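You operate a simulated robot arm through the tools that you are given. There is no shell and no other tool. Be economical: measure what you need, move in short steps, check, and stop when the job is done.

You run a simulated two-armed robot. Do the job below in one go: nothing can be reset, and whatever is moved stays where it is left.

Task
Fill the yellow tray with the grey cap, the white clip and the bag marked SHORT.
Fine: one part a cell, the cap in the middle cell, the bag in the cell by the blocks; clips are in the teal drawer, close it again.

Only the result counts: the job must be done as asked and must still hold three seconds after the hand-in. Knocking over, shifting, dropping, spilling or breaking anything else fails it. Lids that push on must go on centred and level and be pressed home; caps that screw on are set level and turned clockwise until they are tight.

Robot
Two 7-joint arms with fingered hands on one trunk, on a base that drives. Base frame: it is fixed to the floor where the robot stands at the start and does not move with it; the origin is under the middle of the robot, x ahead of it, y to its left, z up. Readings come in mm, degrees, newtons and seconds.
The left shoulder is at the start at [70, 153, 1122], the right one opposite. Places, roughly: middle cell of the yellow tray [600, -500, 800]; teal block [500, -100, 800]; teal drawer of the goods table [500, -400, 600]; yellow tray cell by the blocks [600, -400, 800]; yellow tray cell by the table end [600, -600, 800]. Payload 3.9 kg a hand.
The TCP of each hand is the grasp point between the finger pads, 30 mm short of the fingertips. In the tool frame z runs along the fingers and y along their closing line. The gripper opens to 104 mm. The gripper's body begins 35 mm behind the TCP. The gripper is a hand of 4 fingers: y runs from the thumb to the fingers, the wrist lies at [-17, -104, -178] in the tool frame, and closing takes about 1.5 s.
Orientation is that of the tool frame in the base frame, as a unit quaternion [x, y, z, w]. With the fingers straight down and the wrist toward the robot, the tool's x, y and z point along [0, 1, 0], [1, 0, 0] and [0, 0, -1] of the base frame.

Tools
- The arms move only by the tool nudge_tool. It takes "left_series", "right_series" or both (then of equal length, played together; a hand with none holds still); each is one flat list of numbers, 6 for each row, row after row: the shift along the base's x, y, z in mm, then the turn, a rotation vector about the base's x, y, z in degrees. In form: [x, y, z, rx, ry, rz, x, y, z, rx, ry, rz, ...]. A call has 1 to 10 rows; each row is the pose to reach, as a shift and turn from the pose commanded when the call began. "left_hand" and "right_hand" are, for a hand that has rows, the finger opening in mm, from 0 to 104, set as the call begins (left out, the last holds). Each row takes 0.2 s and may step no farther than 50 mm and 8.6 degrees from the row before; otherwise, or with a gripper value out of range, the whole call is refused. Where a pose cannot be reached the arm comes as near as it can. A force on the tool above 40 N (or 10 N above the force at the start of the call, whichever is more), or a blocked arm, ends the call early, and 0.2 s more pass. The fingers move at their own pace (about 72 mm/s each) and stop on an object; they squeeze with about 29 N. The grip force told is the motor's: it shows also when the fingers shut on nothing. Time passes only in rows, and 0.2 s behind the last, so rows that repeat a pose let the fingers close. The reply holds the time, the measured pose of the TCP, the force on the tool along the base axes, the opening and the grip force, in the units named above and with some noise, with the torque about the TCP (base axes, N m) and any sound that the robot's microphone picked up.
- Cameras (640 x 400 px; columns grow to the right, rows downward): "scene" is now at [138.4, -20.2, 1355.2]; the picture's right is [-0.22, -0.98, -0.00], its down [-0.54, 0.12, -0.83] and it looks along [0.81, -0.18, -0.55] (base axes); focal length 214 px, centre (320, 200). "left" rides on the left gripper at [-66, -90, -126] in its tool frame; the picture's right is [-0.78, -0.30, 0.56], its down [0.57, -0.70, 0.42] and it looks along [0.27, 0.65, 0.71] (tool axes); focal length 275 px, centre (320, 200). "right" rides on the right gripper at [66, -90, -126] in its tool frame; the picture's right is [-0.78, 0.30, -0.56], its down [-0.57, -0.70, 0.42] and it looks along [-0.26, 0.65, 0.71] (tool axes); focal length 275 px, centre (320, 200). There is no depth. A picture from a camera that has moved, and an enlarged one, comes with that camera's place and axes in the base frame and with its lens.
- grab_frame(camera): a new picture of that camera. The clock stands still meanwhile.
- lift_body(by): slides the trunk up (or, below 0, down) by that many mm; the arms and the scene camera ride with it, the base frame stays. It gives what a move gives, with no picture.
- base_move(legs): drives the robot by 1 to 6 legs, each [ahead, turn to the left] in mm and degrees, along the robot's own axes; the way and the turn of a leg run together, so that a leg with both is an arc; at most 1500 mm and 180 degrees a leg. The arms and the cameras ride along, it lands a little off, and it stops where it bumps. It gives what a move gives.
- finger_targets(index, middle, ring, thumb_bend, thumb_turn, hand): sets how far each is bent, from 0 (flat) to 1 (curled in); at 0.3 the hand is open as for a grip, at 0.7 the pads meet at the TCP. One left out holds its place. A second passes; each finger stops where it meets its share of the squeeze, and holds until it gets a number again. A gripper value or a shape takes the hand back. It gives what a move gives, with no picture; readings hold the bend of each and the force on the fingers (four entries, about 0 where the hand has none), thumb and palm. thumb_turn goes from beside the hand (0) to across from the fingers (1), as for a grip.
- grasp_type(shape, hand): the hand has 4 fingers and takes this shape, open, in about a second: jaw (thumb against the fingers, like two jaws); tri (thumb and two fingers); tip (a fingertip pinch); poke (one finger out to press); point (the index stretched); flat (the hand flat); cup (the hand cupped); fist (a fist). The gripper value then closes the fingers along that shape, each until it touches; the sizes above hold for jaw. It gives what a move gives, with no picture.
- pan_tilt(pan, tilt): turns the head with the scene camera to pan (to the left, within 86 degrees either way) and tilt (down, from -29 to 69), counted from straight ahead of the robot. It gives what a move gives.
- zoom(camera, box): a new picture of the part [left, top, right, bottom] of that camera's present view, enlarged. The clock stands still meanwhile.
- finish_job(): hands the job in; it is judged then, once.

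Work in short steps. Places have to be worked out from the pictures, the camera data and where the tool is seen: move nearer, look again, correct. Check each grasp and each placing, and mend what went wrong. You have 120 turns and 92 pictures in all, those below and enlarged ones among them. Open the grippers and draw the arms clear of the work before you hand the job in, unless the task says otherwise; then end with one line.

The tools are called after "Emit:" by a JSON object that holds its "name" and its "arguments". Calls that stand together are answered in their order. nudge_tool: Moves the arms, as the interface text tells. Its arguments: {"type":"object","properties":{"left_series":{"type":"array"},"left_hand":{"type":"number"},"right_series":{"type":"array"},"right_hand":{"type":"number"}},"required":[]} The other tools are called the same way: lift_body (by) slides the trunk up or down; grasp_type (shape, hand) gives the hand a shape; finger_targets (index, middle, ring, thumb_bend, thumb_turn, hand) moves the fingers one by one; base_move (legs) drives the base; pan_tilt (pan, tilt) turns the head that bears the scene camera; grab_frame (camera) takes a picture; zoom (camera, box) takes an enlarged picture of a part of a camera's view; finish_job () hands the job in.

At the start:

```text
clock: 0.0
left_tcp_pos: [588.1, -33.7, 1217.5]
left_tool_rot: [0.707, 0.707, 0.0, 0.0]
left_ft_force: [0.1, 0.7, 0.2]
left_wrist_torque: [0.02, -0.02, -0.01]
left_finger_gap: 103.6
left_grip_force: 0.0
left_shape: jaw
left_bend: [0.3, 0.3, 0.3, 0.3, 0.97]
left_finger forces: [0.0, 0.1, 0.1, 0.0, 0.0, 0.1]
right_tcp_pos: [366.7, -456.8, 1136.7]
right_tool_rot: [0.707, 0.707, 0.001, 0.0]
right_ft_force: [0.1, 0.5, 0.0]
right_wrist_torque: [-0.03, 0.0, -0.01]
right_finger_gap: 103.6
right_grip_force: 0.1
right_shape: jaw
right_bend: [0.3, 0.3, 0.3, 0.3, 0.97]
right_finger forces: [0.0, 0.0, 0.1, 0.0, 0.0, 0.1]
trunk travel left (down, up): [-575.0, 365.0]
robot x, y, heading: [-2.1, 4.7, 0.2]
head pan, tilt: [-12.6, 33.6]
```

scene: 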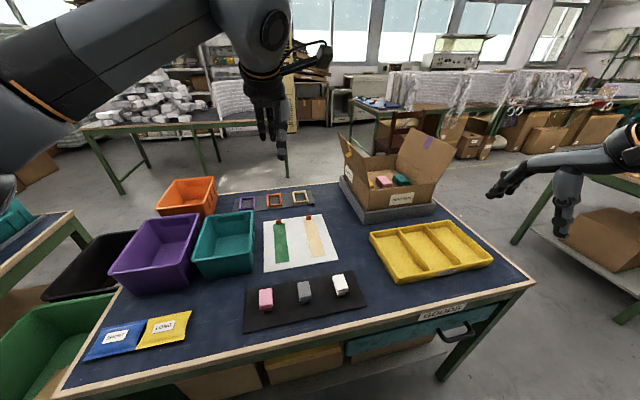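
right: 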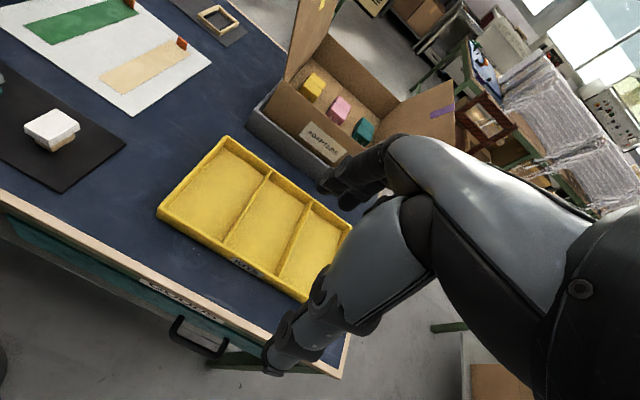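
left: 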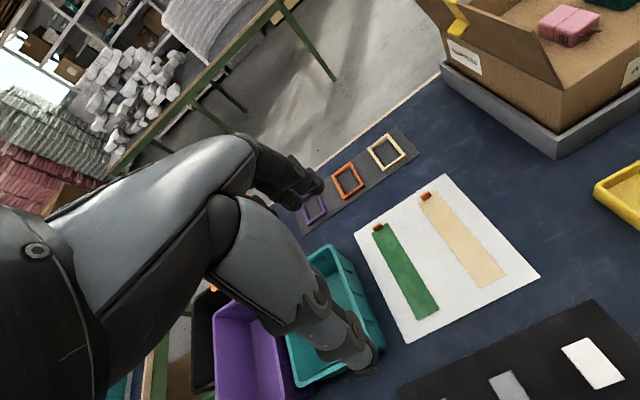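

I start by looking closer at the table: the mat with caps, the bags, the tray and the drawer.

Emit:
{"name": "zoom", "arguments": {"camera": "scene", "box": [220, 240, 400, 352]}}

Emit:
{"name": "zoom", "arguments": {"camera": "scene", "box": [340, 200, 540, 380]}}

Emit:
{"name": "zoom", "arguments": {"camera": "scene", "box": [60, 280, 220, 380]}}

```text
3.56 times, centred on (310, 296) of scene
camera zoom: at [138.4, -20.2, 1355.2], right [-0.22, -0.98, 0.0], down [-0.54, 0.12, -0.83], along [0.81, -0.18, -0.55], focal length 763 px, centre (356, -141)
```

zoom: 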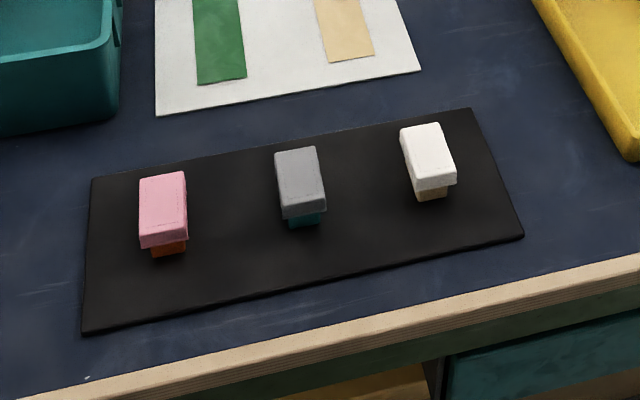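

```text
2.22 times, centred on (440, 290) of scene
camera zoom: at [138.4, -20.2, 1355.2], right [-0.22, -0.98, 0.0], down [-0.54, 0.12, -0.83], along [0.81, -0.18, -0.55], focal length 477 px, centre (53, 0)
```

zoom: 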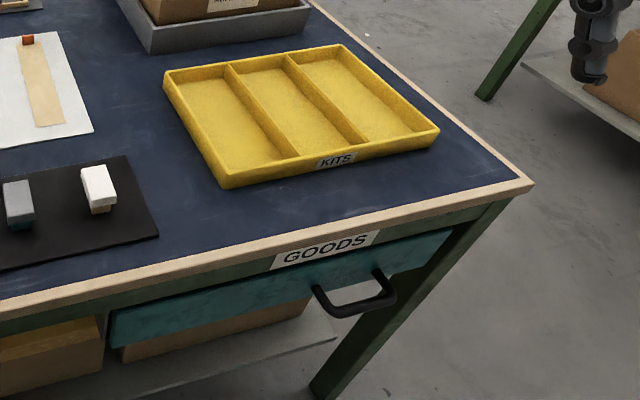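

```text
4.00 times, centred on (140, 330) of scene
camera zoom: at [138.4, -20.2, 1355.2], right [-0.22, -0.98, 0.0], down [-0.54, 0.12, -0.83], along [0.81, -0.18, -0.55], focal length 858 px, centre (1040, -320)
```

zoom: 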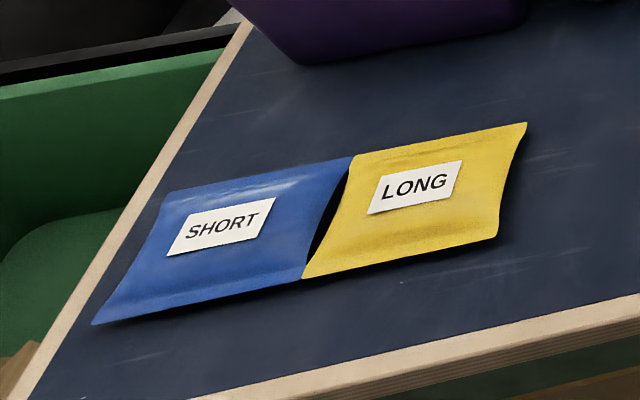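

The caps sit on small blocks on the black mat; the grey cap is on the teal block at about [476, -55, ~850], and the table top is near z 800. I move the left arm aside and bring the right hand high over the grey cap to look.

Emit:
{"name": "nudge_tool", "arguments": {"left_series": [-10, 35, 0, 0, 0, 0, -20, 70, 0, 0, 0, 0, -30, 105, 0, 0, 0, 0, -40, 140, 0, 0, 0, 0, -50, 175, 0, 0, 0, 0, -60, 210, 0, 0, 0, 0, -70, 245, 0, 0, 0, 0, -80, 280, 0, 0, 0, 0, -90, 315, 0, 0, 0, 0, -100, 350, 0, 0, 0, 0], "right_series": [7, 36, -6, 0, 0, 0, 14, 72, -12, 0, 0, 0, 21, 108, -18, 0, 0, 0, 28, 144, -24, 0, 0, 0, 35, 180, -30, 0, 0, 0, 42, 216, -36, 0, 0, 0, 49, 252, -42, 0, 0, 0, 56, 288, -48, 0, 0, 0, 63, 324, -54, 0, 0, 0, 70, 360, -60, 0, 0, 0]}}

Emit:
{"name": "grab_frame", "arguments": {"camera": "right"}}

Emit:
{"name": "grab_frame", "arguments": {"camera": "scene"}}

```text
clock: 2.2
left_tcp_pos: [487.0, 321.2, 1217.7]
left_tool_rot: [0.706, 0.708, 0.0, 0.002]
left_ft_force: [0.3, 0.6, 0.7]
left_wrist_torque: [-0.01, 0.01, -0.02]
left_finger_gap: 103.6
left_grip_force: 0.0
left_shape: jaw
left_bend: [0.3, 0.3, 0.3, 0.3, 0.97]
left_finger forces: [0.0, 0.1, 0.0, 0.1, 0.1, 0.0]
right_tcp_pos: [435.6, -93.1, 1077.5]
right_tool_rot: [0.707, 0.707, -0.001, 0.002]
right_ft_force: [-0.5, 0.1, -0.7]
right_wrist_torque: [-0.04, -0.01, -0.03]
right_finger_gap: 103.9
right_grip_force: 0.1
right_shape: jaw
right_bend: [0.3, 0.3, 0.3, 0.3, 0.97]
right_finger forces: [0.0, 0.0, 0.1, 0.1, 0.0, 0.0]
right hand out of reach, approached as far as the arm can: row 4, 5, 6, 7, 8
trunk travel left (down, up): [-575.0, 365.0]
robot x, y, heading: [2.2, -2.2, 0.0]
head pan, tilt: [-12.6, 33.6]
```

```text
85 pictures are left
camera right: at [345.2, -24.7, 1202.6], right [0.3, -0.77, 0.56], down [-0.7, -0.57, -0.42], along [0.65, -0.27, -0.71], focal length 275 px, centre (320, 200)
```

right: 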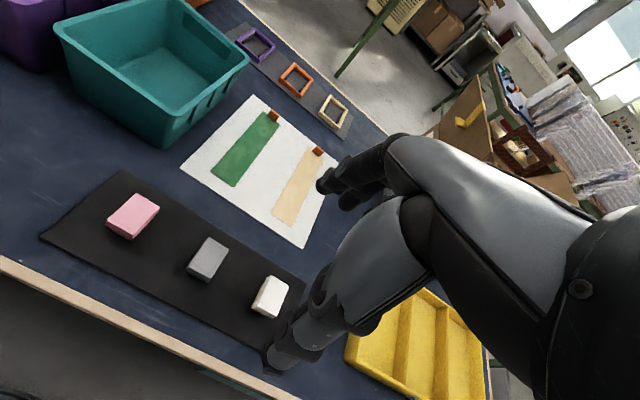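

```text
84 pictures are left
camera scene: at [137.2, -15.5, 1355.4], right [-0.22, -0.98, 0.0], down [-0.54, 0.12, -0.83], along [0.81, -0.18, -0.55], focal length 214 px, centre (320, 200)
```

scene: 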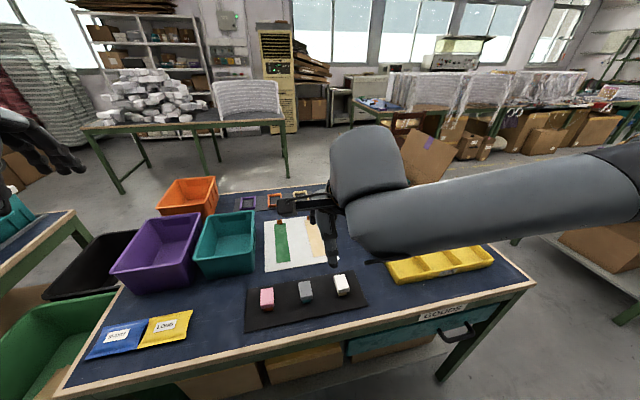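

Both views put the grey cap's top centre at about [476, -51, 848]. I centre the open hand above it at z 900.

Emit:
{"name": "nudge_tool", "arguments": {"right_series": [20, 21, -20, 0, 0, 0, 40, 42, -50, 0, 0, 0, 40, 42, -90, 0, 0, 0, 40, 42, -130, 0, 0, 0, 40, 42, -160, 0, 0, 0, 40, 42, -177, 0, 0, 0]}}

Emit:
{"name": "grab_frame", "arguments": {"camera": "right"}}

Emit:
{"name": "zoom", "arguments": {"camera": "scene", "box": [240, 200, 400, 340]}}

```text
clock: 3.6
left_tcp_pos: [488.5, 316.7, 1219.2]
left_tool_rot: [0.707, 0.707, 0.001, 0.001]
left_ft_force: [0.3, -0.1, 0.7]
left_wrist_torque: [0.0, -0.04, -0.04]
left_finger_gap: 103.6
left_grip_force: 0.1
left_shape: jaw
left_bend: [0.3, 0.3, 0.3, 0.3, 0.97]
left_finger forces: [0.0, 0.0, 0.0, 0.1, 0.0, 0.0]
right_tcp_pos: [461.0, -86.7, 924.2]
right_tool_rot: [0.706, 0.708, 0.002, -0.001]
right_ft_force: [-0.1, -0.4, -0.1]
right_wrist_torque: [-0.03, -0.01, -0.02]
right_finger_gap: 104.1
right_grip_force: 0.0
right_shape: jaw
right_bend: [0.3, 0.3, 0.3, 0.3, 0.97]
right_finger forces: [0.0, 0.1, 0.0, 0.0, 0.0, 0.0]
right hand out of reach, approached as far as the arm can: row 3, 4, 5, 6
trunk travel left (down, up): [-575.0, 365.0]
robot x, y, heading: [3.1, -0.9, 0.0]
head pan, tilt: [-12.6, 33.6]
```

```text
83 pictures are left
camera right: at [372.1, -20.4, 1049.2], right [0.3, -0.78, 0.56], down [-0.7, -0.57, -0.43], along [0.65, -0.26, -0.71], focal length 275 px, centre (320, 200)
```

right: 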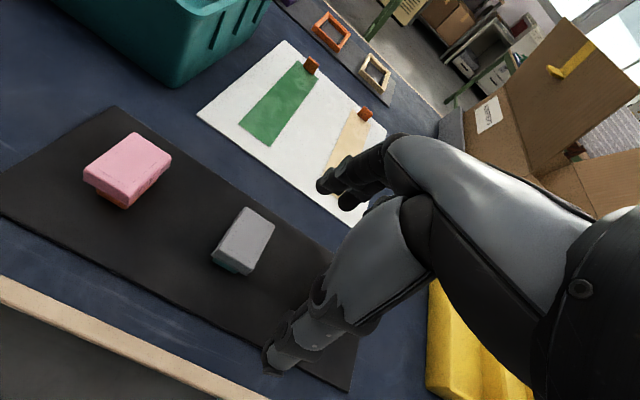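

```text
2.86 times, centred on (320, 270) of scene
camera zoom: at [137.8, -20.6, 1355.3], right [-0.22, -0.98, 0.0], down [-0.54, 0.12, -0.83], along [0.81, -0.18, -0.55], focal length 613 px, centre (320, 0)
```

zoom: 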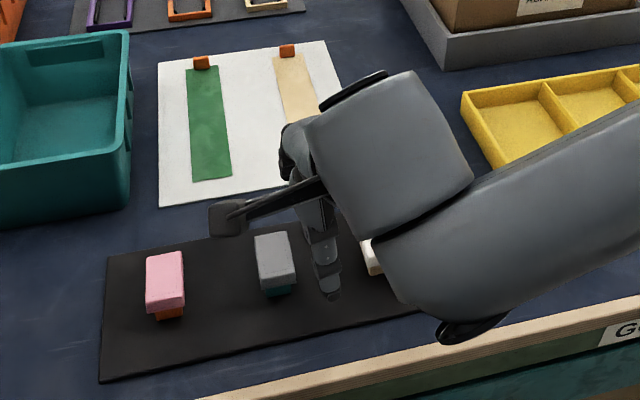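

The right arm cannot cross that far at this heading, so I raise the hand and turn the robot left about 25°, which puts the cap inside the right arm's natural sector.

Emit:
{"name": "nudge_tool", "arguments": {"right_series": [0, -20, 40, 0, 0, 0, -10, -50, 80, 0, 0, 0, -20, -80, 120, 0, 0, 0, -30, -110, 150, 0, 0, 0]}}

Emit:
{"name": "base_move", "arguments": {"legs": [[0, 25]]}}

```text
refused: row 2 steps farther than a row can; nothing moved
```

```text
clock: 5.3
left_tcp_pos: [309.1, 493.8, 1217.0]
left_tool_rot: [0.537, 0.844, 0.001, 0.0]
left_ft_force: [-0.2, 0.1, 0.2]
left_wrist_torque: [-0.02, 0.0, -0.02]
left_finger_gap: 103.7
left_grip_force: 0.1
left_shape: jaw
left_bend: [0.3, 0.3, 0.3, 0.3, 0.97]
left_finger forces: [0.0, 0.1, 0.0, 0.0, 0.0, 0.0]
right_tcp_pos: [456.7, 117.0, 924.0]
right_tool_rot: [0.537, 0.843, 0.0, -0.001]
right_ft_force: [-0.8, 1.1, -0.3]
right_wrist_torque: [-0.02, 0.01, -0.01]
right_finger_gap: 104.0
right_grip_force: 0.0
right_shape: jaw
right_bend: [0.3, 0.3, 0.3, 0.3, 0.97]
right_finger forces: [0.0, 0.0, 0.0, 0.1, 0.0, 0.1]
trunk travel left (down, up): [-575.0, 365.0]
robot x, y, heading: [1.5, 1.1, 24.6]
head pan, tilt: [-12.6, 33.6]
```

The raise was refused but the turn swept at fingertip height ~894, above the caps (850). I check that nothing was disturbed.

Emit:
{"name": "grab_frame", "arguments": {"camera": "scene"}}

Emit:
{"name": "grab_frame", "arguments": {"camera": "right"}}

```text
81 pictures are left
camera scene: at [133.6, 39.5, 1355.2], right [0.21, -0.98, 0.0], down [-0.54, -0.12, -0.83], along [0.81, 0.18, -0.55], focal length 214 px, centre (320, 200)
```

scene: 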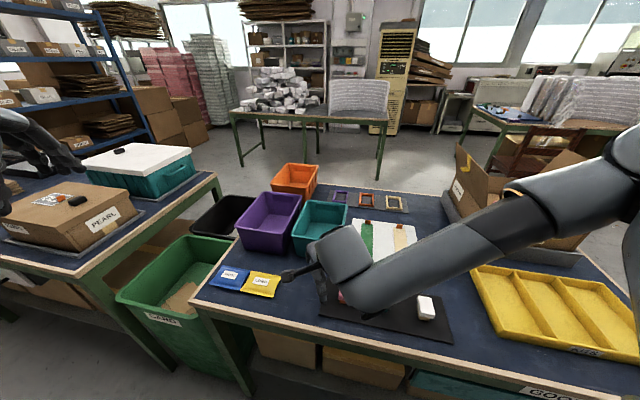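

```text
80 pictures are left
camera right: at [346.7, 139.5, 1049.3], right [0.6, -0.58, 0.56], down [-0.39, -0.81, -0.43], along [0.7, 0.04, -0.71], focal length 275 px, centre (320, 200)
```

right: 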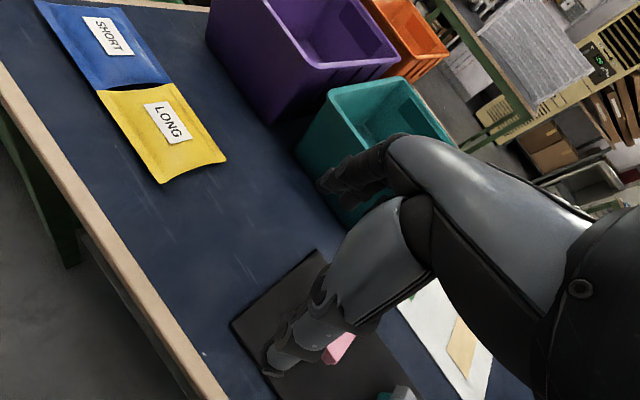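

Nothing was touched. I lift, move over the grey cap and turn the hand back square to the table.

Emit:
{"name": "nudge_tool", "arguments": {"right_series": [0, 0, 40, 0, 0, 0, 0, -30, 70, 0, 0, -4, 4, -65, 80, 0, 0, -8, 8, -100, 80, 0, 0, -12, 14, -135, 70, 0, 0, -18, 19, -168, 50, 0, 0, -24.6, 19, -168, 20, 0, 0, -24.6]}}

Emit:
{"name": "grab_frame", "arguments": {"camera": "right"}}

Emit:
{"name": "zoom", "arguments": {"camera": "scene", "box": [290, 220, 450, 340]}}

```text
clock: 6.9
left_tcp_pos: [309.3, 494.5, 1218.1]
left_tool_rot: [0.537, 0.844, -0.001, 0.001]
left_ft_force: [0.3, 0.1, 0.2]
left_wrist_torque: [0.0, -0.02, 0.01]
left_finger_gap: 103.4
left_grip_force: 0.0
left_shape: jaw
left_bend: [0.3, 0.3, 0.3, 0.3, 0.97]
left_finger forces: [0.0, 0.1, 0.0, 0.1, 0.0, 0.0]
right_tcp_pos: [517.7, -33.2, 937.5]
right_tool_rot: [0.704, 0.71, 0.001, 0.0]
right_ft_force: [-0.3, -0.1, -0.4]
right_wrist_torque: [-0.02, 0.01, -0.03]
right_finger_gap: 103.8
right_grip_force: 0.0
right_shape: jaw
right_bend: [0.3, 0.3, 0.3, 0.3, 0.97]
right_finger forces: [0.0, 0.1, 0.0, 0.0, 0.0, 0.1]
right hand out of reach, approached as far as the arm can: row 3, 4, 5, 6, 7
trunk travel left (down, up): [-575.0, 365.0]
robot x, y, heading: [5.1, -1.4, 24.9]
head pan, tilt: [-12.6, 33.6]
```

```text
79 pictures are left
camera right: at [427.0, 33.3, 1063.1], right [0.3, -0.77, 0.56], down [-0.7, -0.58, -0.42], along [0.65, -0.26, -0.71], focal length 275 px, centre (320, 200)
```

right: 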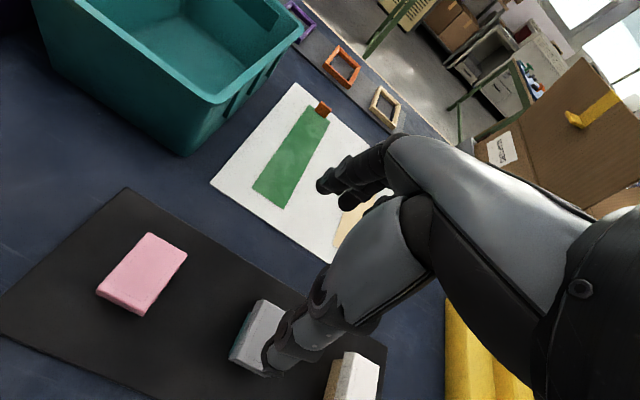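

```text
3.33 times, centred on (370, 280) of scene
camera zoom: at [134.0, 40.4, 1355.2], right [0.21, -0.98, 0.0], down [-0.54, -0.12, -0.83], along [0.81, 0.18, -0.55], focal length 715 px, centre (153, -67)
```

zoom: 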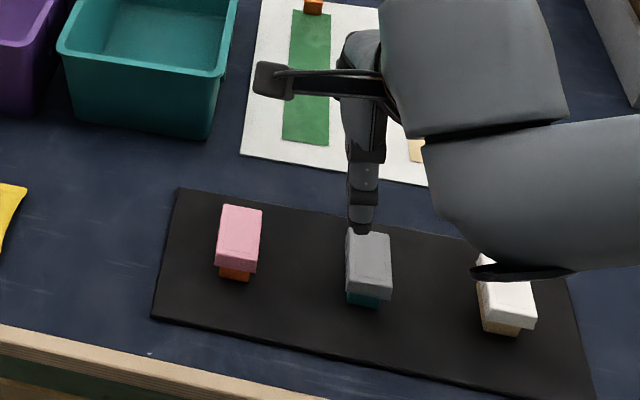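

The arm is too folded: with the table at 800 the shoulders are low. I raise the trunk by 200 mm so the arm works in its good zone.

Emit:
{"name": "lift_body", "arguments": {"by": 200}}

Emit:
{"name": "nudge_tool", "arguments": {"right_series": [-10, -4, -40, 0, 0, 0, -20, -9, -80, 0, 0, 0, -30, -14, -120, 0, 0, 0, -42, -18, -160, 0, 0, 0, -42, -18, -190, 0, 0, 0, -42, -18, -220, 0, 0, 0]}}

Emit:
{"name": "grab_frame", "arguments": {"camera": "right"}}

Emit:
{"name": "zoom", "arguments": {"camera": "scene", "box": [290, 220, 450, 340]}}

```text
clock: 9.1
left_tcp_pos: [310.1, 493.6, 1418.7]
left_tool_rot: [0.537, 0.844, 0.0, 0.0]
left_ft_force: [0.0, -1.6, 0.5]
left_wrist_torque: [0.01, 0.01, -0.02]
left_finger_gap: 104.0
left_grip_force: 0.1
left_shape: jaw
left_bend: [0.3, 0.3, 0.3, 0.3, 0.97]
left_finger forces: [0.0, 0.0, 0.0, 0.0, 0.0, 0.0]
right_tcp_pos: [517.9, -33.0, 1139.0]
right_tool_rot: [0.705, 0.709, 0.0, -0.001]
right_ft_force: [-0.4, 0.2, 0.1]
right_wrist_torque: [-0.03, 0.03, -0.01]
right_finger_gap: 104.0
right_grip_force: 0.1
right_shape: jaw
right_bend: [0.3, 0.3, 0.3, 0.3, 0.97]
right_finger forces: [0.0, 0.0, 0.0, 0.0, 0.0, 0.0]
trunk travel left (down, up): [-775.0, 165.0]
robot x, y, heading: [-0.3, -0.8, 25.0]
head pan, tilt: [-12.6, 33.6]
```

```text
clock: 10.4
left_tcp_pos: [310.2, 492.7, 1418.9]
left_tool_rot: [0.537, 0.843, 0.001, 0.0]
left_ft_force: [0.3, -0.1, -0.2]
left_wrist_torque: [0.01, 0.01, -0.01]
left_finger_gap: 103.7
left_grip_force: 0.1
left_shape: jaw
left_bend: [0.3, 0.3, 0.3, 0.3, 0.97]
left_finger forces: [0.0, 0.0, 0.0, 0.0, 0.1, 0.1]
right_tcp_pos: [477.0, -75.6, 970.4]
right_tool_rot: [0.704, 0.71, 0.0, -0.001]
right_ft_force: [0.2, -0.6, 0.5]
right_wrist_torque: [0.0, 0.01, 0.01]
right_finger_gap: 104.0
right_grip_force: 0.0
right_shape: jaw
right_bend: [0.3, 0.3, 0.3, 0.3, 0.97]
right_finger forces: [0.0, 0.1, 0.1, 0.0, 0.0, 0.1]
right hand out of reach, approached as far as the arm can: row 4, 5, 6
trunk travel left (down, up): [-775.0, 165.0]
robot x, y, heading: [0.5, 1.5, 25.0]
head pan, tilt: [-12.6, 33.6]
```

```text
77 pictures are left
camera right: at [386.4, -9.1, 1095.7], right [0.3, -0.78, 0.55], down [-0.7, -0.58, -0.42], along [0.65, -0.26, -0.72], focal length 275 px, centre (320, 200)
```

right: 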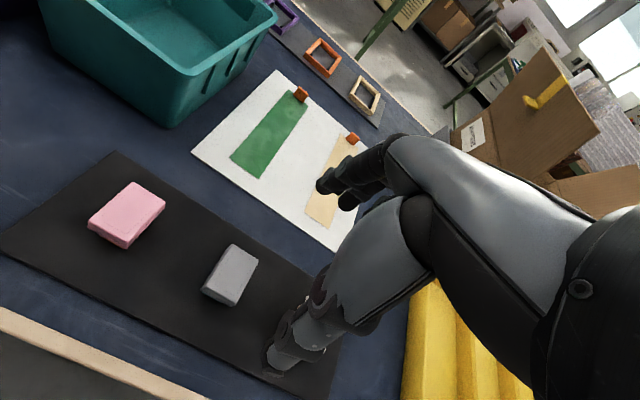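

```text
3.33 times, centred on (370, 280) of scene
camera zoom: at [133.9, 38.5, 1555.3], right [0.21, -0.98, 0.0], down [-0.54, -0.12, -0.83], along [0.81, 0.18, -0.55], focal length 715 px, centre (153, -67)
```

zoom: 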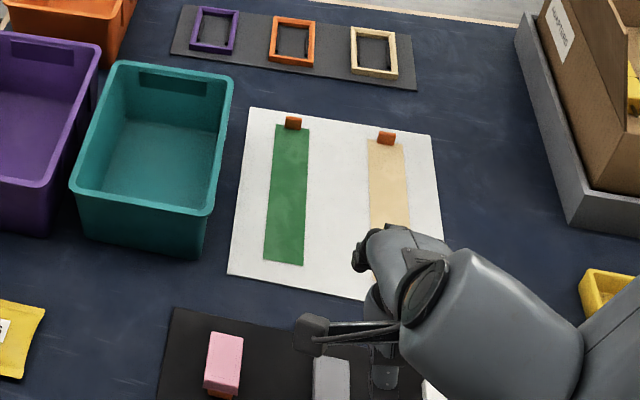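

Still short. I test whether the hand's yaw is the limit: back up, turn the hand +25°, and approach again high over the cap.

Emit:
{"name": "nudge_tool", "arguments": {"right_series": [0, 0, 20, 0, 0, 8, 0, 0, 40, 0, 0, 16, 0, 10, 40, 0, 0, 24, 0, 20, 20, 0, 0, 24, 0, 25, 0, 0, 0, 24, 0, 25, -20, 0, 0, 24, 0, 25, -50, 0, 0, 24]}}

```text
clock: 12.1
left_tcp_pos: [309.5, 493.0, 1419.8]
left_tool_rot: [0.537, 0.843, 0.001, 0.001]
left_ft_force: [1.1, -1.0, -0.5]
left_wrist_torque: [-0.01, 0.0, 0.0]
left_finger_gap: 104.0
left_grip_force: 0.0
left_shape: jaw
left_bend: [0.3, 0.3, 0.3, 0.3, 0.97]
left_finger forces: [0.1, 0.0, 0.0, 0.0, 0.0, 0.0]
right_tcp_pos: [476.2, -64.3, 957.4]
right_tool_rot: [0.542, 0.84, 0.001, -0.001]
right_ft_force: [0.1, -0.4, -0.5]
right_wrist_torque: [-0.03, 0.0, -0.01]
right_finger_gap: 103.7
right_grip_force: 0.0
right_shape: jaw
right_bend: [0.3, 0.3, 0.3, 0.3, 0.97]
right_finger forces: [0.0, 0.0, 0.0, 0.1, 0.0, 0.1]
right hand out of reach, approached as far as the arm can: row 6, 7
trunk travel left (down, up): [-775.0, 165.0]
robot x, y, heading: [-1.8, -0.8, 24.8]
head pan, tilt: [-12.6, 33.6]
```

Likely the arm is too folded this close to the body. I back the robot off 150 mm so the cap lies about 610 mm away, in the arm's own sector.

Emit:
{"name": "base_move", "arguments": {"legs": [[-150, 0]]}}

```text
clock: 13.4
left_tcp_pos: [177.4, 432.2, 1417.4]
left_tool_rot: [0.537, 0.844, -0.001, 0.0]
left_ft_force: [0.3, 1.0, -0.1]
left_wrist_torque: [-0.02, -0.02, 0.01]
left_finger_gap: 103.8
left_grip_force: 0.1
left_shape: jaw
left_bend: [0.3, 0.3, 0.3, 0.3, 0.97]
left_finger forces: [0.1, 0.0, 0.1, 0.0, 0.0, 0.1]
right_tcp_pos: [345.2, -124.1, 956.1]
right_tool_rot: [0.541, 0.841, -0.001, -0.001]
right_ft_force: [0.0, 0.1, -0.7]
right_wrist_torque: [0.0, -0.01, 0.0]
right_finger_gap: 103.8
right_grip_force: 0.0
right_shape: jaw
right_bend: [0.3, 0.3, 0.3, 0.3, 0.97]
right_finger forces: [0.0, 0.1, 0.0, 0.0, 0.0, 0.1]
trunk travel left (down, up): [-775.0, 165.0]
robot x, y, heading: [-129.1, -65.3, 24.9]
head pan, tilt: [-12.6, 33.6]
```

Now I move the hand over the cap again, squared up, at z about 905.

Emit:
{"name": "nudge_tool", "arguments": {"right_series": [30, 18, 20, 0, 0, -8, 65, 36, 20, 0, 0, -16, 100, 55, 20, 0, 0, -24.6, 131, 73, 0, 0, 0, -24.6, 131, 73, -25, 0, 0, -24.6, 131, 73, -50, 0, 0, -24.6]}}

Emit:
{"name": "grab_frame", "arguments": {"camera": "right"}}

Emit:
{"name": "zoom", "arguments": {"camera": "scene", "box": [290, 240, 450, 360]}}

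```text
clock: 14.8
left_tcp_pos: [174.8, 430.7, 1418.4]
left_tool_rot: [0.537, 0.843, 0.0, 0.0]
left_ft_force: [-0.1, 0.7, -0.8]
left_wrist_torque: [-0.02, -0.02, 0.01]
left_finger_gap: 103.7
left_grip_force: 0.0
left_shape: jaw
left_bend: [0.3, 0.3, 0.3, 0.3, 0.97]
left_finger forces: [0.0, 0.0, 0.0, 0.0, 0.0, 0.1]
right_tcp_pos: [447.2, -111.0, 999.5]
right_tool_rot: [0.709, 0.706, 0.0, -0.002]
right_ft_force: [-0.7, 0.7, 0.5]
right_wrist_torque: [0.01, 0.0, 0.03]
right_finger_gap: 103.8
right_grip_force: 0.1
right_shape: jaw
right_bend: [0.3, 0.3, 0.3, 0.3, 0.97]
right_finger forces: [0.1, 0.0, 0.1, 0.1, 0.0, 0.1]
right hand out of reach, approached as far as the arm can: row 2, 3, 4, 5, 6
trunk travel left (down, up): [-775.0, 165.0]
robot x, y, heading: [-136.2, -64.1, 25.1]
head pan, tilt: [-12.6, 33.6]
```

```text
75 pictures are left
camera right: at [357.5, -43.9, 1124.9], right [0.29, -0.78, 0.56], down [-0.7, -0.57, -0.42], along [0.65, -0.27, -0.72], focal length 275 px, centre (320, 200)
```

right: 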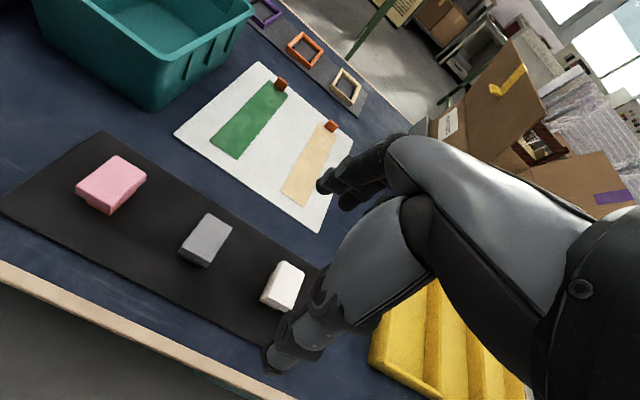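

```text
3.33 times, centred on (370, 300) of scene
camera zoom: at [-1.5, -23.8, 1555.3], right [0.21, -0.98, 0.0], down [-0.54, -0.12, -0.83], along [0.81, 0.18, -0.55], focal length 715 px, centre (153, -133)
```

zoom: 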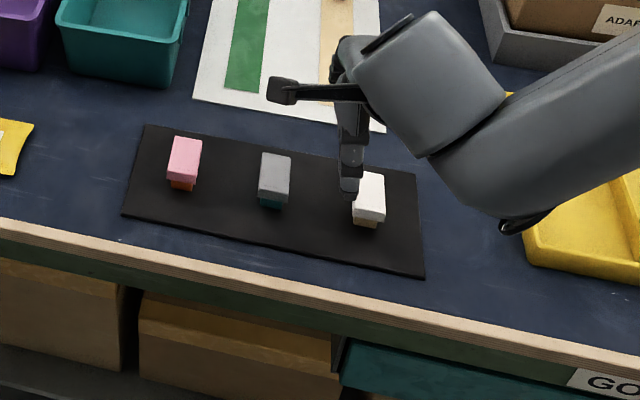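

Farther with yawed hand is also blocked, so it may be yaw plus arm posture. I test reaching the same spot with the hand square to the robot.

Emit:
{"name": "nudge_tool", "arguments": {"right_series": [0, 0, 20, 0, 0, 8, 0, 0, 40, 0, 0, 16, 0, 0, 40, 0, 0, 24.6, 15, 30, 40, 0, 0, 24.6, 29, 60, 40, 0, 0, 24.6, 29, 60, 0, 0, 0, 24.6, 29, 60, -40, 0, 0, 24.6, 29, 60, -80, 0, 0, 24.6]}}

```text
clock: 16.6
left_tcp_pos: [175.7, 431.0, 1417.2]
left_tool_rot: [0.537, 0.843, -0.001, 0.001]
left_ft_force: [0.3, 0.0, 0.2]
left_wrist_torque: [-0.03, -0.01, -0.02]
left_finger_gap: 103.7
left_grip_force: 0.0
left_shape: jaw
left_bend: [0.3, 0.3, 0.3, 0.3, 0.97]
left_finger forces: [0.0, 0.1, 0.0, 0.1, 0.1, 0.0]
right_tcp_pos: [450.2, -85.7, 994.7]
right_tool_rot: [0.542, 0.841, 0.0, -0.002]
right_ft_force: [1.0, 0.4, -0.9]
right_wrist_torque: [0.01, 0.01, 0.03]
right_finger_gap: 103.8
right_grip_force: 0.2
right_shape: jaw
right_bend: [0.3, 0.3, 0.3, 0.3, 0.97]
right_finger forces: [0.0, 0.0, 0.0, 0.1, 0.1, 0.0]
right hand out of reach, approached as far as the arm can: row 6, 7, 8
trunk travel left (down, up): [-775.0, 165.0]
robot x, y, heading: [-133.7, -64.7, 24.8]
head pan, tilt: [-12.6, 33.6]
```

Same barrier, so the elbow posture is probably stuck. I swing the hand out to the right in front of the table, to lower the elbow there and then come back in.

Emit:
{"name": "nudge_tool", "arguments": {"right_series": [-27, -33, 10, 0, 0, 0, -54, -67, 20, 0, 0, 0, -81, -101, 20, 0, 0, 0, -108, -135, 20, 0, 0, 0, -135, -168, 20, 0, 0, 0, -163, -202, 10, 0, 0, 0, -190, -236, 0, 0, 0, 0, -190, -236, -40, 0, 0, 0, -190, -236, -80, 0, 0, 0, -190, -236, -120, 0, 0, 0]}}

Emit:
{"name": "grab_frame", "arguments": {"camera": "scene"}}

```text
clock: 18.8
left_tcp_pos: [175.0, 429.6, 1418.7]
left_tool_rot: [0.537, 0.843, 0.0, -0.001]
left_ft_force: [0.0, -0.4, 0.8]
left_wrist_torque: [0.0, -0.03, 0.02]
left_finger_gap: 103.8
left_grip_force: 0.0
left_shape: jaw
left_bend: [0.3, 0.3, 0.3, 0.3, 0.97]
left_finger forces: [0.1, 0.1, 0.0, 0.0, 0.0, 0.0]
right_tcp_pos: [258.8, -324.0, 875.9]
right_tool_rot: [0.541, 0.841, 0.001, -0.001]
right_ft_force: [-0.1, 0.4, -0.1]
right_wrist_torque: [0.02, 0.04, 0.01]
right_finger_gap: 104.0
right_grip_force: 0.0
right_shape: jaw
right_bend: [0.3, 0.3, 0.3, 0.3, 0.97]
right_finger forces: [0.0, 0.0, 0.1, 0.0, 0.0, 0.1]
right hand out of reach, approached as far as the arm can: row 5, 6, 7
trunk travel left (down, up): [-775.0, 165.0]
robot x, y, heading: [-136.4, -62.1, 25.0]
head pan, tilt: [-12.6, 33.6]
```

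```text
73 pictures are left
camera scene: at [-1.2, -24.3, 1555.3], right [0.21, -0.98, 0.0], down [-0.54, -0.12, -0.83], along [0.81, 0.18, -0.55], focal length 214 px, centre (320, 200)
```

scene: 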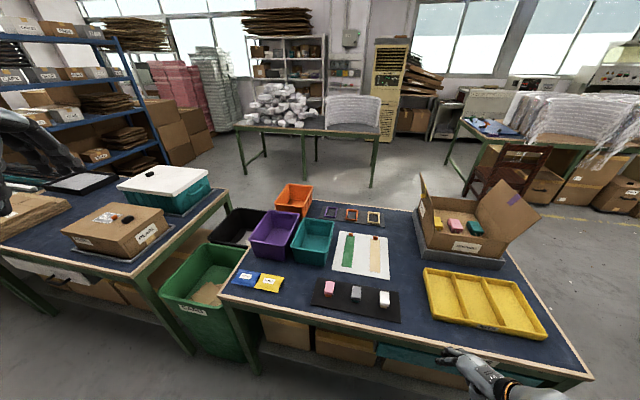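

The elbow is down now. I go up a little and then in over the cap.

Emit:
{"name": "nudge_tool", "arguments": {"right_series": [0, 10, 40, 0, 0, 0, 20, 40, 60, 0, 0, 0, 48, 76, 60, 0, 0, 0, 76, 112, 60, 0, 0, 0, 104, 148, 60, 0, 0, 0, 132, 184, 60, 0, 0, 0, 160, 218, 60, 0, 0, 0, 190, 250, 60, 0, 0, 0, 217, 273, 60, 0, 0, 0]}}

```text
clock: 20.8
left_tcp_pos: [175.1, 432.2, 1416.7]
left_tool_rot: [0.537, 0.843, -0.002, 0.001]
left_ft_force: [0.6, 0.4, -0.8]
left_wrist_torque: [0.0, 0.02, 0.02]
left_finger_gap: 103.8
left_grip_force: 0.0
left_shape: jaw
left_bend: [0.3, 0.3, 0.3, 0.3, 0.97]
left_finger forces: [0.1, 0.0, 0.0, 0.2, 0.1, 0.0]
right_tcp_pos: [478.2, -49.3, 936.4]
right_tool_rot: [0.542, 0.841, -0.001, -0.001]
right_ft_force: [-0.5, -0.6, -0.2]
right_wrist_torque: [0.01, 0.02, 0.0]
right_finger_gap: 104.1
right_grip_force: 0.0
right_shape: jaw
right_bend: [0.3, 0.3, 0.3, 0.3, 0.97]
right_finger forces: [0.1, 0.0, 0.1, 0.0, 0.0, 0.1]
trunk travel left (down, up): [-775.0, 165.0]
robot x, y, heading: [-135.1, -63.0, 25.0]
head pan, tilt: [-12.6, 33.6]
```

The new posture reaches it. I square the hand to the cap and lower to z 895, then look.

Emit:
{"name": "nudge_tool", "arguments": {"right_series": [0, 0, 0, 0, 0, -8, -1, -1, -5, 0, 0, -16, -2, -2, -15, 0, 0, -24.3, -2, -2, -41, 0, 0, -24.3]}}

Emit:
{"name": "grab_frame", "arguments": {"camera": "right"}}

Emit:
{"name": "zoom", "arguments": {"camera": "scene", "box": [290, 240, 450, 340]}}

```text
clock: 21.8
left_tcp_pos: [174.7, 431.5, 1418.1]
left_tool_rot: [0.537, 0.843, -0.001, -0.001]
left_ft_force: [0.4, 0.9, 0.1]
left_wrist_torque: [-0.01, 0.0, -0.02]
left_finger_gap: 103.7
left_grip_force: 0.0
left_shape: jaw
left_bend: [0.3, 0.3, 0.3, 0.3, 0.97]
left_finger forces: [0.0, 0.0, 0.0, 0.0, 0.1, 0.0]
right_tcp_pos: [476.2, -53.9, 893.9]
right_tool_rot: [0.708, 0.707, 0.0, -0.001]
right_ft_force: [-0.3, 0.3, -0.2]
right_wrist_torque: [-0.02, -0.01, 0.01]
right_finger_gap: 103.7
right_grip_force: 0.1
right_shape: jaw
right_bend: [0.3, 0.3, 0.3, 0.3, 0.97]
right_finger forces: [0.0, 0.1, 0.0, 0.0, 0.0, 0.0]
trunk travel left (down, up): [-775.0, 165.0]
robot x, y, heading: [-134.2, -62.8, 25.1]
head pan, tilt: [-12.6, 33.6]
```

```text
72 pictures are left
camera right: at [385.4, 14.1, 1019.2], right [0.3, -0.78, 0.56], down [-0.7, -0.57, -0.42], along [0.65, -0.26, -0.71], focal length 275 px, centre (320, 200)
```

right: 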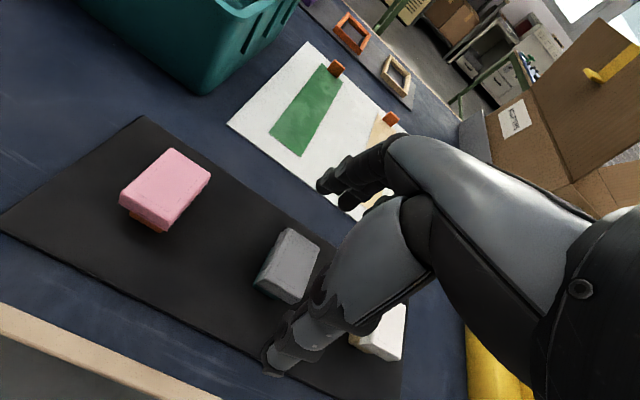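

```text
4.00 times, centred on (370, 290) of scene
camera zoom: at [-0.9, -23.1, 1555.2], right [0.21, -0.98, 0.0], down [-0.54, -0.12, -0.83], along [0.81, 0.18, -0.55], focal length 858 px, centre (120, -160)
```

zoom: 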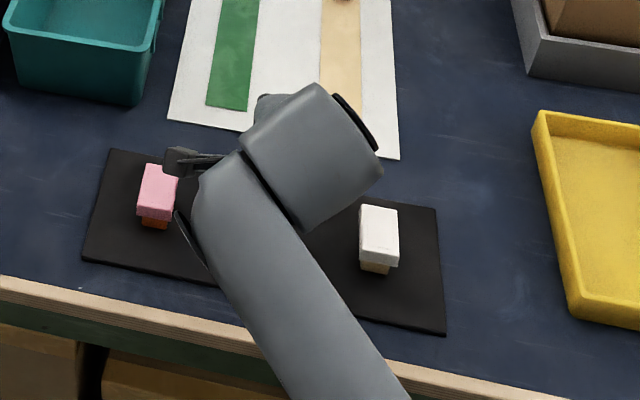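

The cap's top centre is at about [479, -47, 848], right under the TCP. I lower so the fingertips reach just past the cap's rim.

Emit:
{"name": "nudge_tool", "arguments": {"right_series": [3, 6, -16, 0, 0, 0, 3, 6, -32, 0, 0, 0]}}

Emit:
{"name": "grab_frame", "arguments": {"camera": "right"}}

```text
clock: 22.4
left_tcp_pos: [173.8, 430.8, 1417.7]
left_tool_rot: [0.537, 0.843, 0.0, 0.001]
left_ft_force: [-0.3, -0.1, 0.0]
left_wrist_torque: [-0.02, 0.01, -0.03]
left_finger_gap: 103.5
left_grip_force: 0.1
left_shape: jaw
left_bend: [0.3, 0.3, 0.3, 0.3, 0.97]
left_finger forces: [0.0, 0.0, 0.1, 0.0, 0.0, 0.1]
right_tcp_pos: [478.4, -46.7, 861.3]
right_tool_rot: [0.707, 0.708, -0.001, -0.001]
right_ft_force: [0.3, -0.2, 0.1]
right_wrist_torque: [-0.03, -0.01, 0.01]
right_finger_gap: 103.7
right_grip_force: 0.1
right_shape: jaw
right_bend: [0.3, 0.3, 0.3, 0.3, 0.97]
right_finger forces: [0.1, 0.1, 0.1, 0.0, 0.0, 0.0]
trunk travel left (down, up): [-775.0, 165.0]
robot x, y, heading: [-132.2, -60.1, 25.1]
head pan, tilt: [-12.6, 33.6]
```

```text
70 pictures are left
camera right: at [388.7, 20.8, 987.3], right [0.3, -0.78, 0.56], down [-0.7, -0.57, -0.42], along [0.65, -0.26, -0.71], focal length 275 px, centre (320, 200)
```

right: 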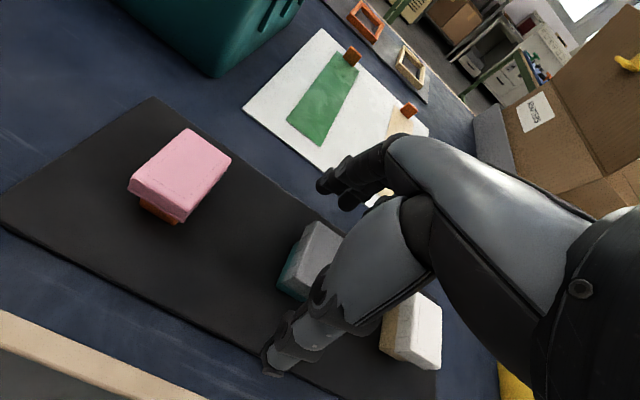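

The hand straddles the cap. I close to 58 mm first, leaving a small margin, and check.

Emit:
{"name": "nudge_tool", "arguments": {"right_series": [0, 0, 0, 0, 0, 0, 0, 0, 0, 0, 0, 0, 0, 0, 0, 0, 0, 0, 0, 0, 0, 0, 0, 0], "right_hand": 58}}

Emit:
{"name": "zoom", "arguments": {"camera": "right", "box": [200, 120, 456, 380]}}

```text
clock: 23.4
left_tcp_pos: [175.2, 430.5, 1418.7]
left_tool_rot: [0.537, 0.844, 0.0, 0.0]
left_ft_force: [-0.6, 0.6, 0.0]
left_wrist_torque: [0.0, 0.02, -0.01]
left_finger_gap: 103.8
left_grip_force: 0.1
left_shape: jaw
left_bend: [0.3, 0.3, 0.3, 0.3, 0.97]
left_finger forces: [0.0, 0.0, 0.0, 0.0, 0.1, 0.0]
right_tcp_pos: [478.7, -47.0, 862.6]
right_tool_rot: [0.707, 0.707, -0.001, 0.0]
right_ft_force: [-0.3, 0.0, 0.2]
right_wrist_torque: [0.02, 0.03, 0.0]
right_finger_gap: 58.4
right_grip_force: 0.1
right_shape: jaw
right_bend: [0.73, 0.42, 0.39, 0.65, 0.99]
right_finger forces: [0.0, 0.1, 0.1, 0.1, 0.0, 0.1]
trunk travel left (down, up): [-775.0, 165.0]
robot x, y, heading: [-139.3, -61.6, 24.9]
head pan, tilt: [-12.6, 33.6]
```

```text
1.54 times, centred on (328, 250) of right
camera zoom: at [388.5, 20.8, 987.5], right [0.3, -0.78, 0.56], down [-0.7, -0.57, -0.42], along [0.65, -0.26, -0.71], focal length 424 px, centre (308, 123)
```

zoom: 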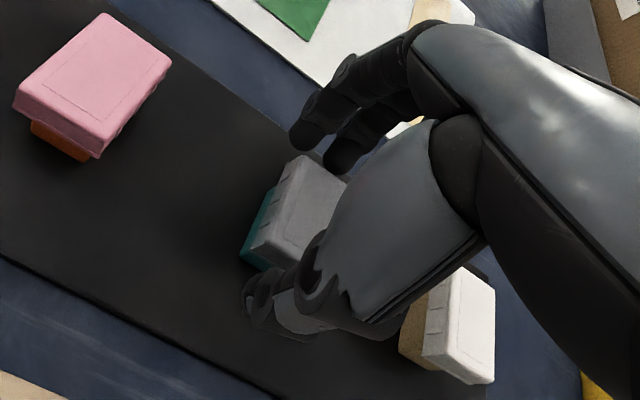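

Clear on both sides. Now I close on the cap.

Emit:
{"name": "nudge_tool", "arguments": {"right_series": [0, 0, 0, 0, 0, 0, 0, 0, 0, 0, 0, 0, 0, 0, 0, 0, 0, 0, 0, 0, 0, 0, 0, 0, 0, 0, 0, 0, 0, 0], "right_hand": 30}}

Emit:
{"name": "zoom", "arguments": {"camera": "right", "box": [200, 120, 456, 380]}}

```text
clock: 24.6
left_tcp_pos: [175.7, 430.6, 1418.4]
left_tool_rot: [0.538, 0.843, -0.001, 0.001]
left_ft_force: [0.8, 0.0, 0.5]
left_wrist_torque: [-0.03, -0.04, 0.02]
left_finger_gap: 103.6
left_grip_force: 0.2
left_shape: jaw
left_bend: [0.3, 0.3, 0.3, 0.3, 0.97]
left_finger forces: [0.0, 0.0, 0.1, 0.1, 0.0, 0.0]
right_tcp_pos: [478.3, -45.6, 862.2]
right_tool_rot: [0.706, 0.708, -0.001, -0.001]
right_ft_force: [-1.3, 1.5, -1.4]
right_wrist_torque: [0.01, 0.05, -0.02]
right_finger_gap: 40.5
right_grip_force: 29.2
right_shape: jaw
right_bend: [0.74, 0.48, 0.52, 0.73, 1.0]
right_finger forces: [15.2, 8.9, 0.0, 0.1, 25.9, 0.1]
trunk travel left (down, up): [-775.0, 165.0]
robot x, y, heading: [-136.3, -64.5, 24.8]
head pan, tilt: [-12.6, 33.6]
```

```text
1.54 times, centred on (328, 250) of right
camera zoom: at [388.3, 20.9, 987.4], right [0.3, -0.78, 0.56], down [-0.7, -0.57, -0.42], along [0.65, -0.26, -0.71], focal length 424 px, centre (308, 123)
```

zoom: 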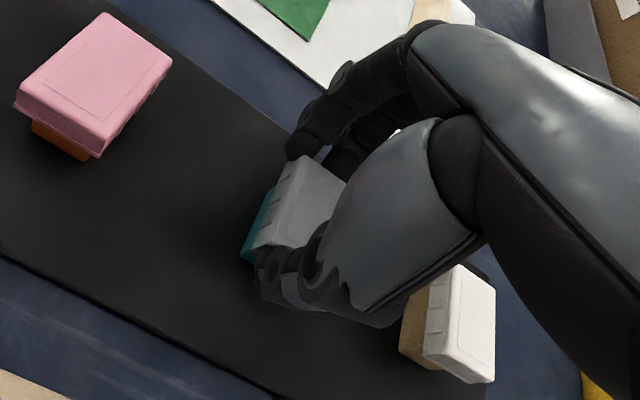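

The cap is held (thumb 26 N, fingers 15 + 9 N), gap 40.5. I lift gently 12 mm and check that the block stays.

Emit:
{"name": "nudge_tool", "arguments": {"right_series": [0, 0, 4, 0, 0, 0, 0, 0, 8, 0, 0, 0, 0, 0, 12, 0, 0, 0]}}

Emit:
{"name": "zoom", "arguments": {"camera": "right", "box": [200, 120, 456, 380]}}

```text
clock: 25.4
left_tcp_pos: [174.7, 430.9, 1418.8]
left_tool_rot: [0.538, 0.843, 0.0, 0.0]
left_ft_force: [-0.8, -0.4, 0.6]
left_wrist_torque: [0.02, 0.02, 0.03]
left_finger_gap: 103.8
left_grip_force: 0.2
left_shape: jaw
left_bend: [0.3, 0.3, 0.3, 0.3, 0.97]
left_finger forces: [0.0, 0.1, 0.1, 0.0, 0.1, 0.1]
right_tcp_pos: [479.5, -46.4, 874.4]
right_tool_rot: [0.707, 0.707, 0.0, -0.001]
right_ft_force: [0.0, 0.3, -0.2]
right_wrist_torque: [0.04, -0.01, 0.01]
right_finger_gap: 40.1
right_grip_force: 29.2
right_shape: jaw
right_bend: [0.74, 0.48, 0.52, 0.73, 1.0]
right_finger forces: [15.7, 9.8, 0.0, 0.0, 25.5, 0.1]
trunk travel left (down, up): [-775.0, 165.0]
robot x, y, heading: [-136.4, -60.1, 25.1]
head pan, tilt: [-12.6, 33.6]
```

```text
1.54 times, centred on (328, 250) of right
camera zoom: at [388.7, 20.5, 999.7], right [0.3, -0.78, 0.56], down [-0.7, -0.57, -0.42], along [0.65, -0.26, -0.71], focal length 424 px, centre (308, 123)
```

zoom: 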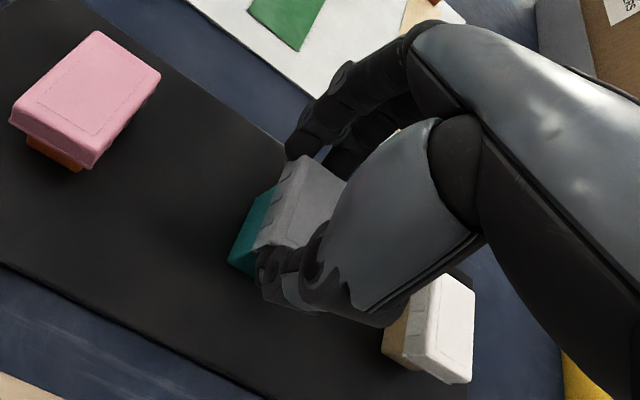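

The cap separates from the teal block, which seems to stay. I lift 80 mm more and verify.

Emit:
{"name": "nudge_tool", "arguments": {"right_series": [0, 0, 10, 0, 0, 0, 0, 0, 40, 0, 0, 0, 0, 0, 80, 0, 0, 0]}}

Emit:
{"name": "grab_frame", "arguments": {"camera": "right"}}

```text
clock: 26.2
left_tcp_pos: [174.0, 432.2, 1417.9]
left_tool_rot: [0.537, 0.843, 0.0, 0.001]
left_ft_force: [-1.0, -0.2, 0.7]
left_wrist_torque: [0.01, -0.03, -0.03]
left_finger_gap: 103.8
left_grip_force: 0.0
left_shape: jaw
left_bend: [0.3, 0.3, 0.3, 0.3, 0.97]
left_finger forces: [0.0, 0.0, 0.0, 0.0, 0.0, 0.0]
right_tcp_pos: [478.4, -44.9, 953.7]
right_tool_rot: [0.706, 0.708, 0.0, 0.0]
right_ft_force: [-0.5, -0.2, -0.6]
right_wrist_torque: [0.05, -0.01, 0.0]
right_finger_gap: 40.5
right_grip_force: 29.1
right_shape: jaw
right_bend: [0.74, 0.48, 0.52, 0.73, 1.0]
right_finger forces: [15.7, 9.7, 0.0, 0.0, 25.3, 0.0]
trunk travel left (down, up): [-775.0, 165.0]
robot x, y, heading: [-137.9, -59.9, 25.0]
head pan, tilt: [-12.6, 33.6]
```

```text
66 pictures are left
camera right: at [387.7, 21.5, 1080.4], right [0.3, -0.78, 0.56], down [-0.7, -0.57, -0.42], along [0.65, -0.26, -0.71], focal length 275 px, centre (320, 200)
```

right: 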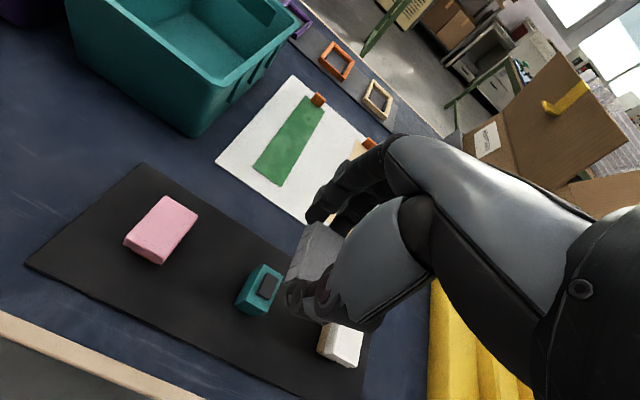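

Cap is in hand and the teal block has stayed in place. I turn right and then drive ahead so the tray's middle cell comes into the right arm's sector.

Emit:
{"name": "base_move", "arguments": {"legs": [[0, -40], [150, 0]]}}

Emit:
{"name": "pan_tilt", "arguments": {"pan": -20, "tilt": 45}}

Emit:
{"name": "grab_frame", "arguments": {"camera": "scene"}}

Emit:
{"name": "grab_frame", "arguments": {"camera": "right"}}

```text
clock: 29.5
left_tcp_pos: [561.9, 77.0, 1419.5]
left_tool_rot: [0.793, 0.609, 0.0, 0.001]
left_ft_force: [0.3, 0.3, 1.2]
left_wrist_torque: [0.0, -0.01, 0.03]
left_finger_gap: 103.8
left_grip_force: 0.1
left_shape: jaw
left_bend: [0.3, 0.3, 0.3, 0.3, 0.97]
left_finger forces: [0.0, 0.0, 0.0, 0.0, 0.0, 0.0]
right_tcp_pos: [489.5, -483.0, 956.3]
right_tool_rot: [0.906, 0.424, 0.001, 0.0]
right_ft_force: [-0.2, -0.3, -0.4]
right_wrist_torque: [0.01, 0.0, -0.03]
right_finger_gap: 40.5
right_grip_force: 29.1
right_shape: jaw
right_bend: [0.74, 0.48, 0.52, 0.73, 1.0]
right_finger forces: [15.4, 9.7, 0.0, 0.0, 25.2, 0.0]
trunk travel left (down, up): [-775.0, 165.0]
robot x, y, heading: [9.7, -104.1, -15.0]
head pan, tilt: [-12.6, 33.6]
```

```text
clock: 30.2
left_tcp_pos: [565.7, 77.5, 1417.6]
left_tool_rot: [0.793, 0.609, 0.001, 0.001]
left_ft_force: [-0.3, 0.3, 0.8]
left_wrist_torque: [-0.01, 0.02, -0.01]
left_finger_gap: 103.7
left_grip_force: 0.0
left_shape: jaw
left_bend: [0.3, 0.3, 0.3, 0.3, 0.97]
left_finger forces: [0.0, 0.1, 0.0, 0.0, 0.0, 0.0]
right_tcp_pos: [490.6, -482.6, 954.2]
right_tool_rot: [0.906, 0.424, -0.001, 0.0]
right_ft_force: [0.1, 0.0, 0.7]
right_wrist_torque: [0.02, 0.01, -0.02]
right_finger_gap: 40.4
right_grip_force: 29.2
right_shape: jaw
right_bend: [0.74, 0.48, 0.52, 0.73, 1.0]
right_finger forces: [15.5, 9.5, 0.1, 0.0, 25.1, 0.0]
trunk travel left (down, up): [-775.0, 165.0]
robot x, y, heading: [11.4, -101.8, -15.5]
head pan, tilt: [-20.0, 45.0]
```

```text
65 pictures are left
camera scene: at [127.9, -162.5, 1538.2], right [-0.57, -0.82, 0.0], down [-0.58, 0.41, -0.71], along [0.58, -0.41, -0.71], focal length 214 px, centre (320, 200)
```

scene: 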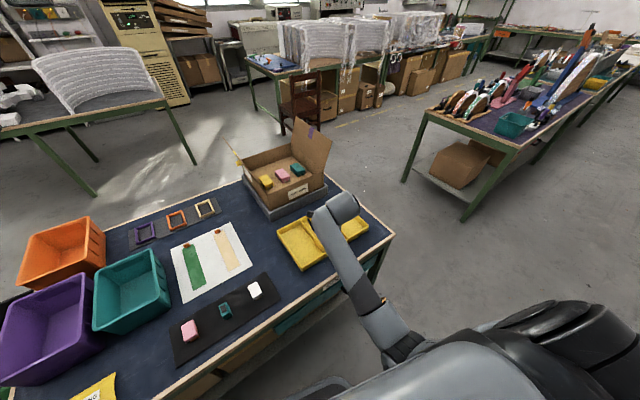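

```text
64 pictures are left
camera right: at [464.3, -374.0, 1079.7], right [-0.27, -0.79, 0.56], down [-0.91, 0.01, -0.42], along [0.33, -0.62, -0.71], focal length 275 px, centre (320, 200)
```

right: 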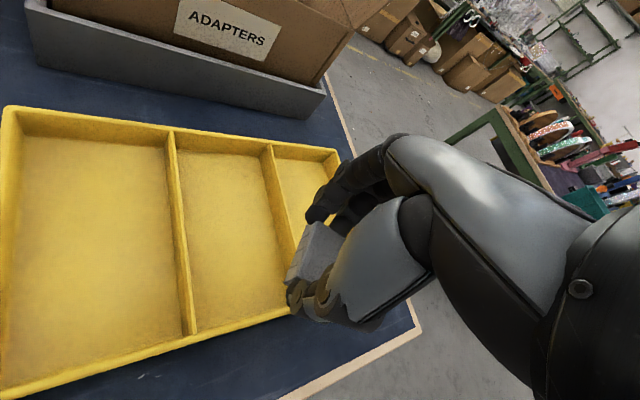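

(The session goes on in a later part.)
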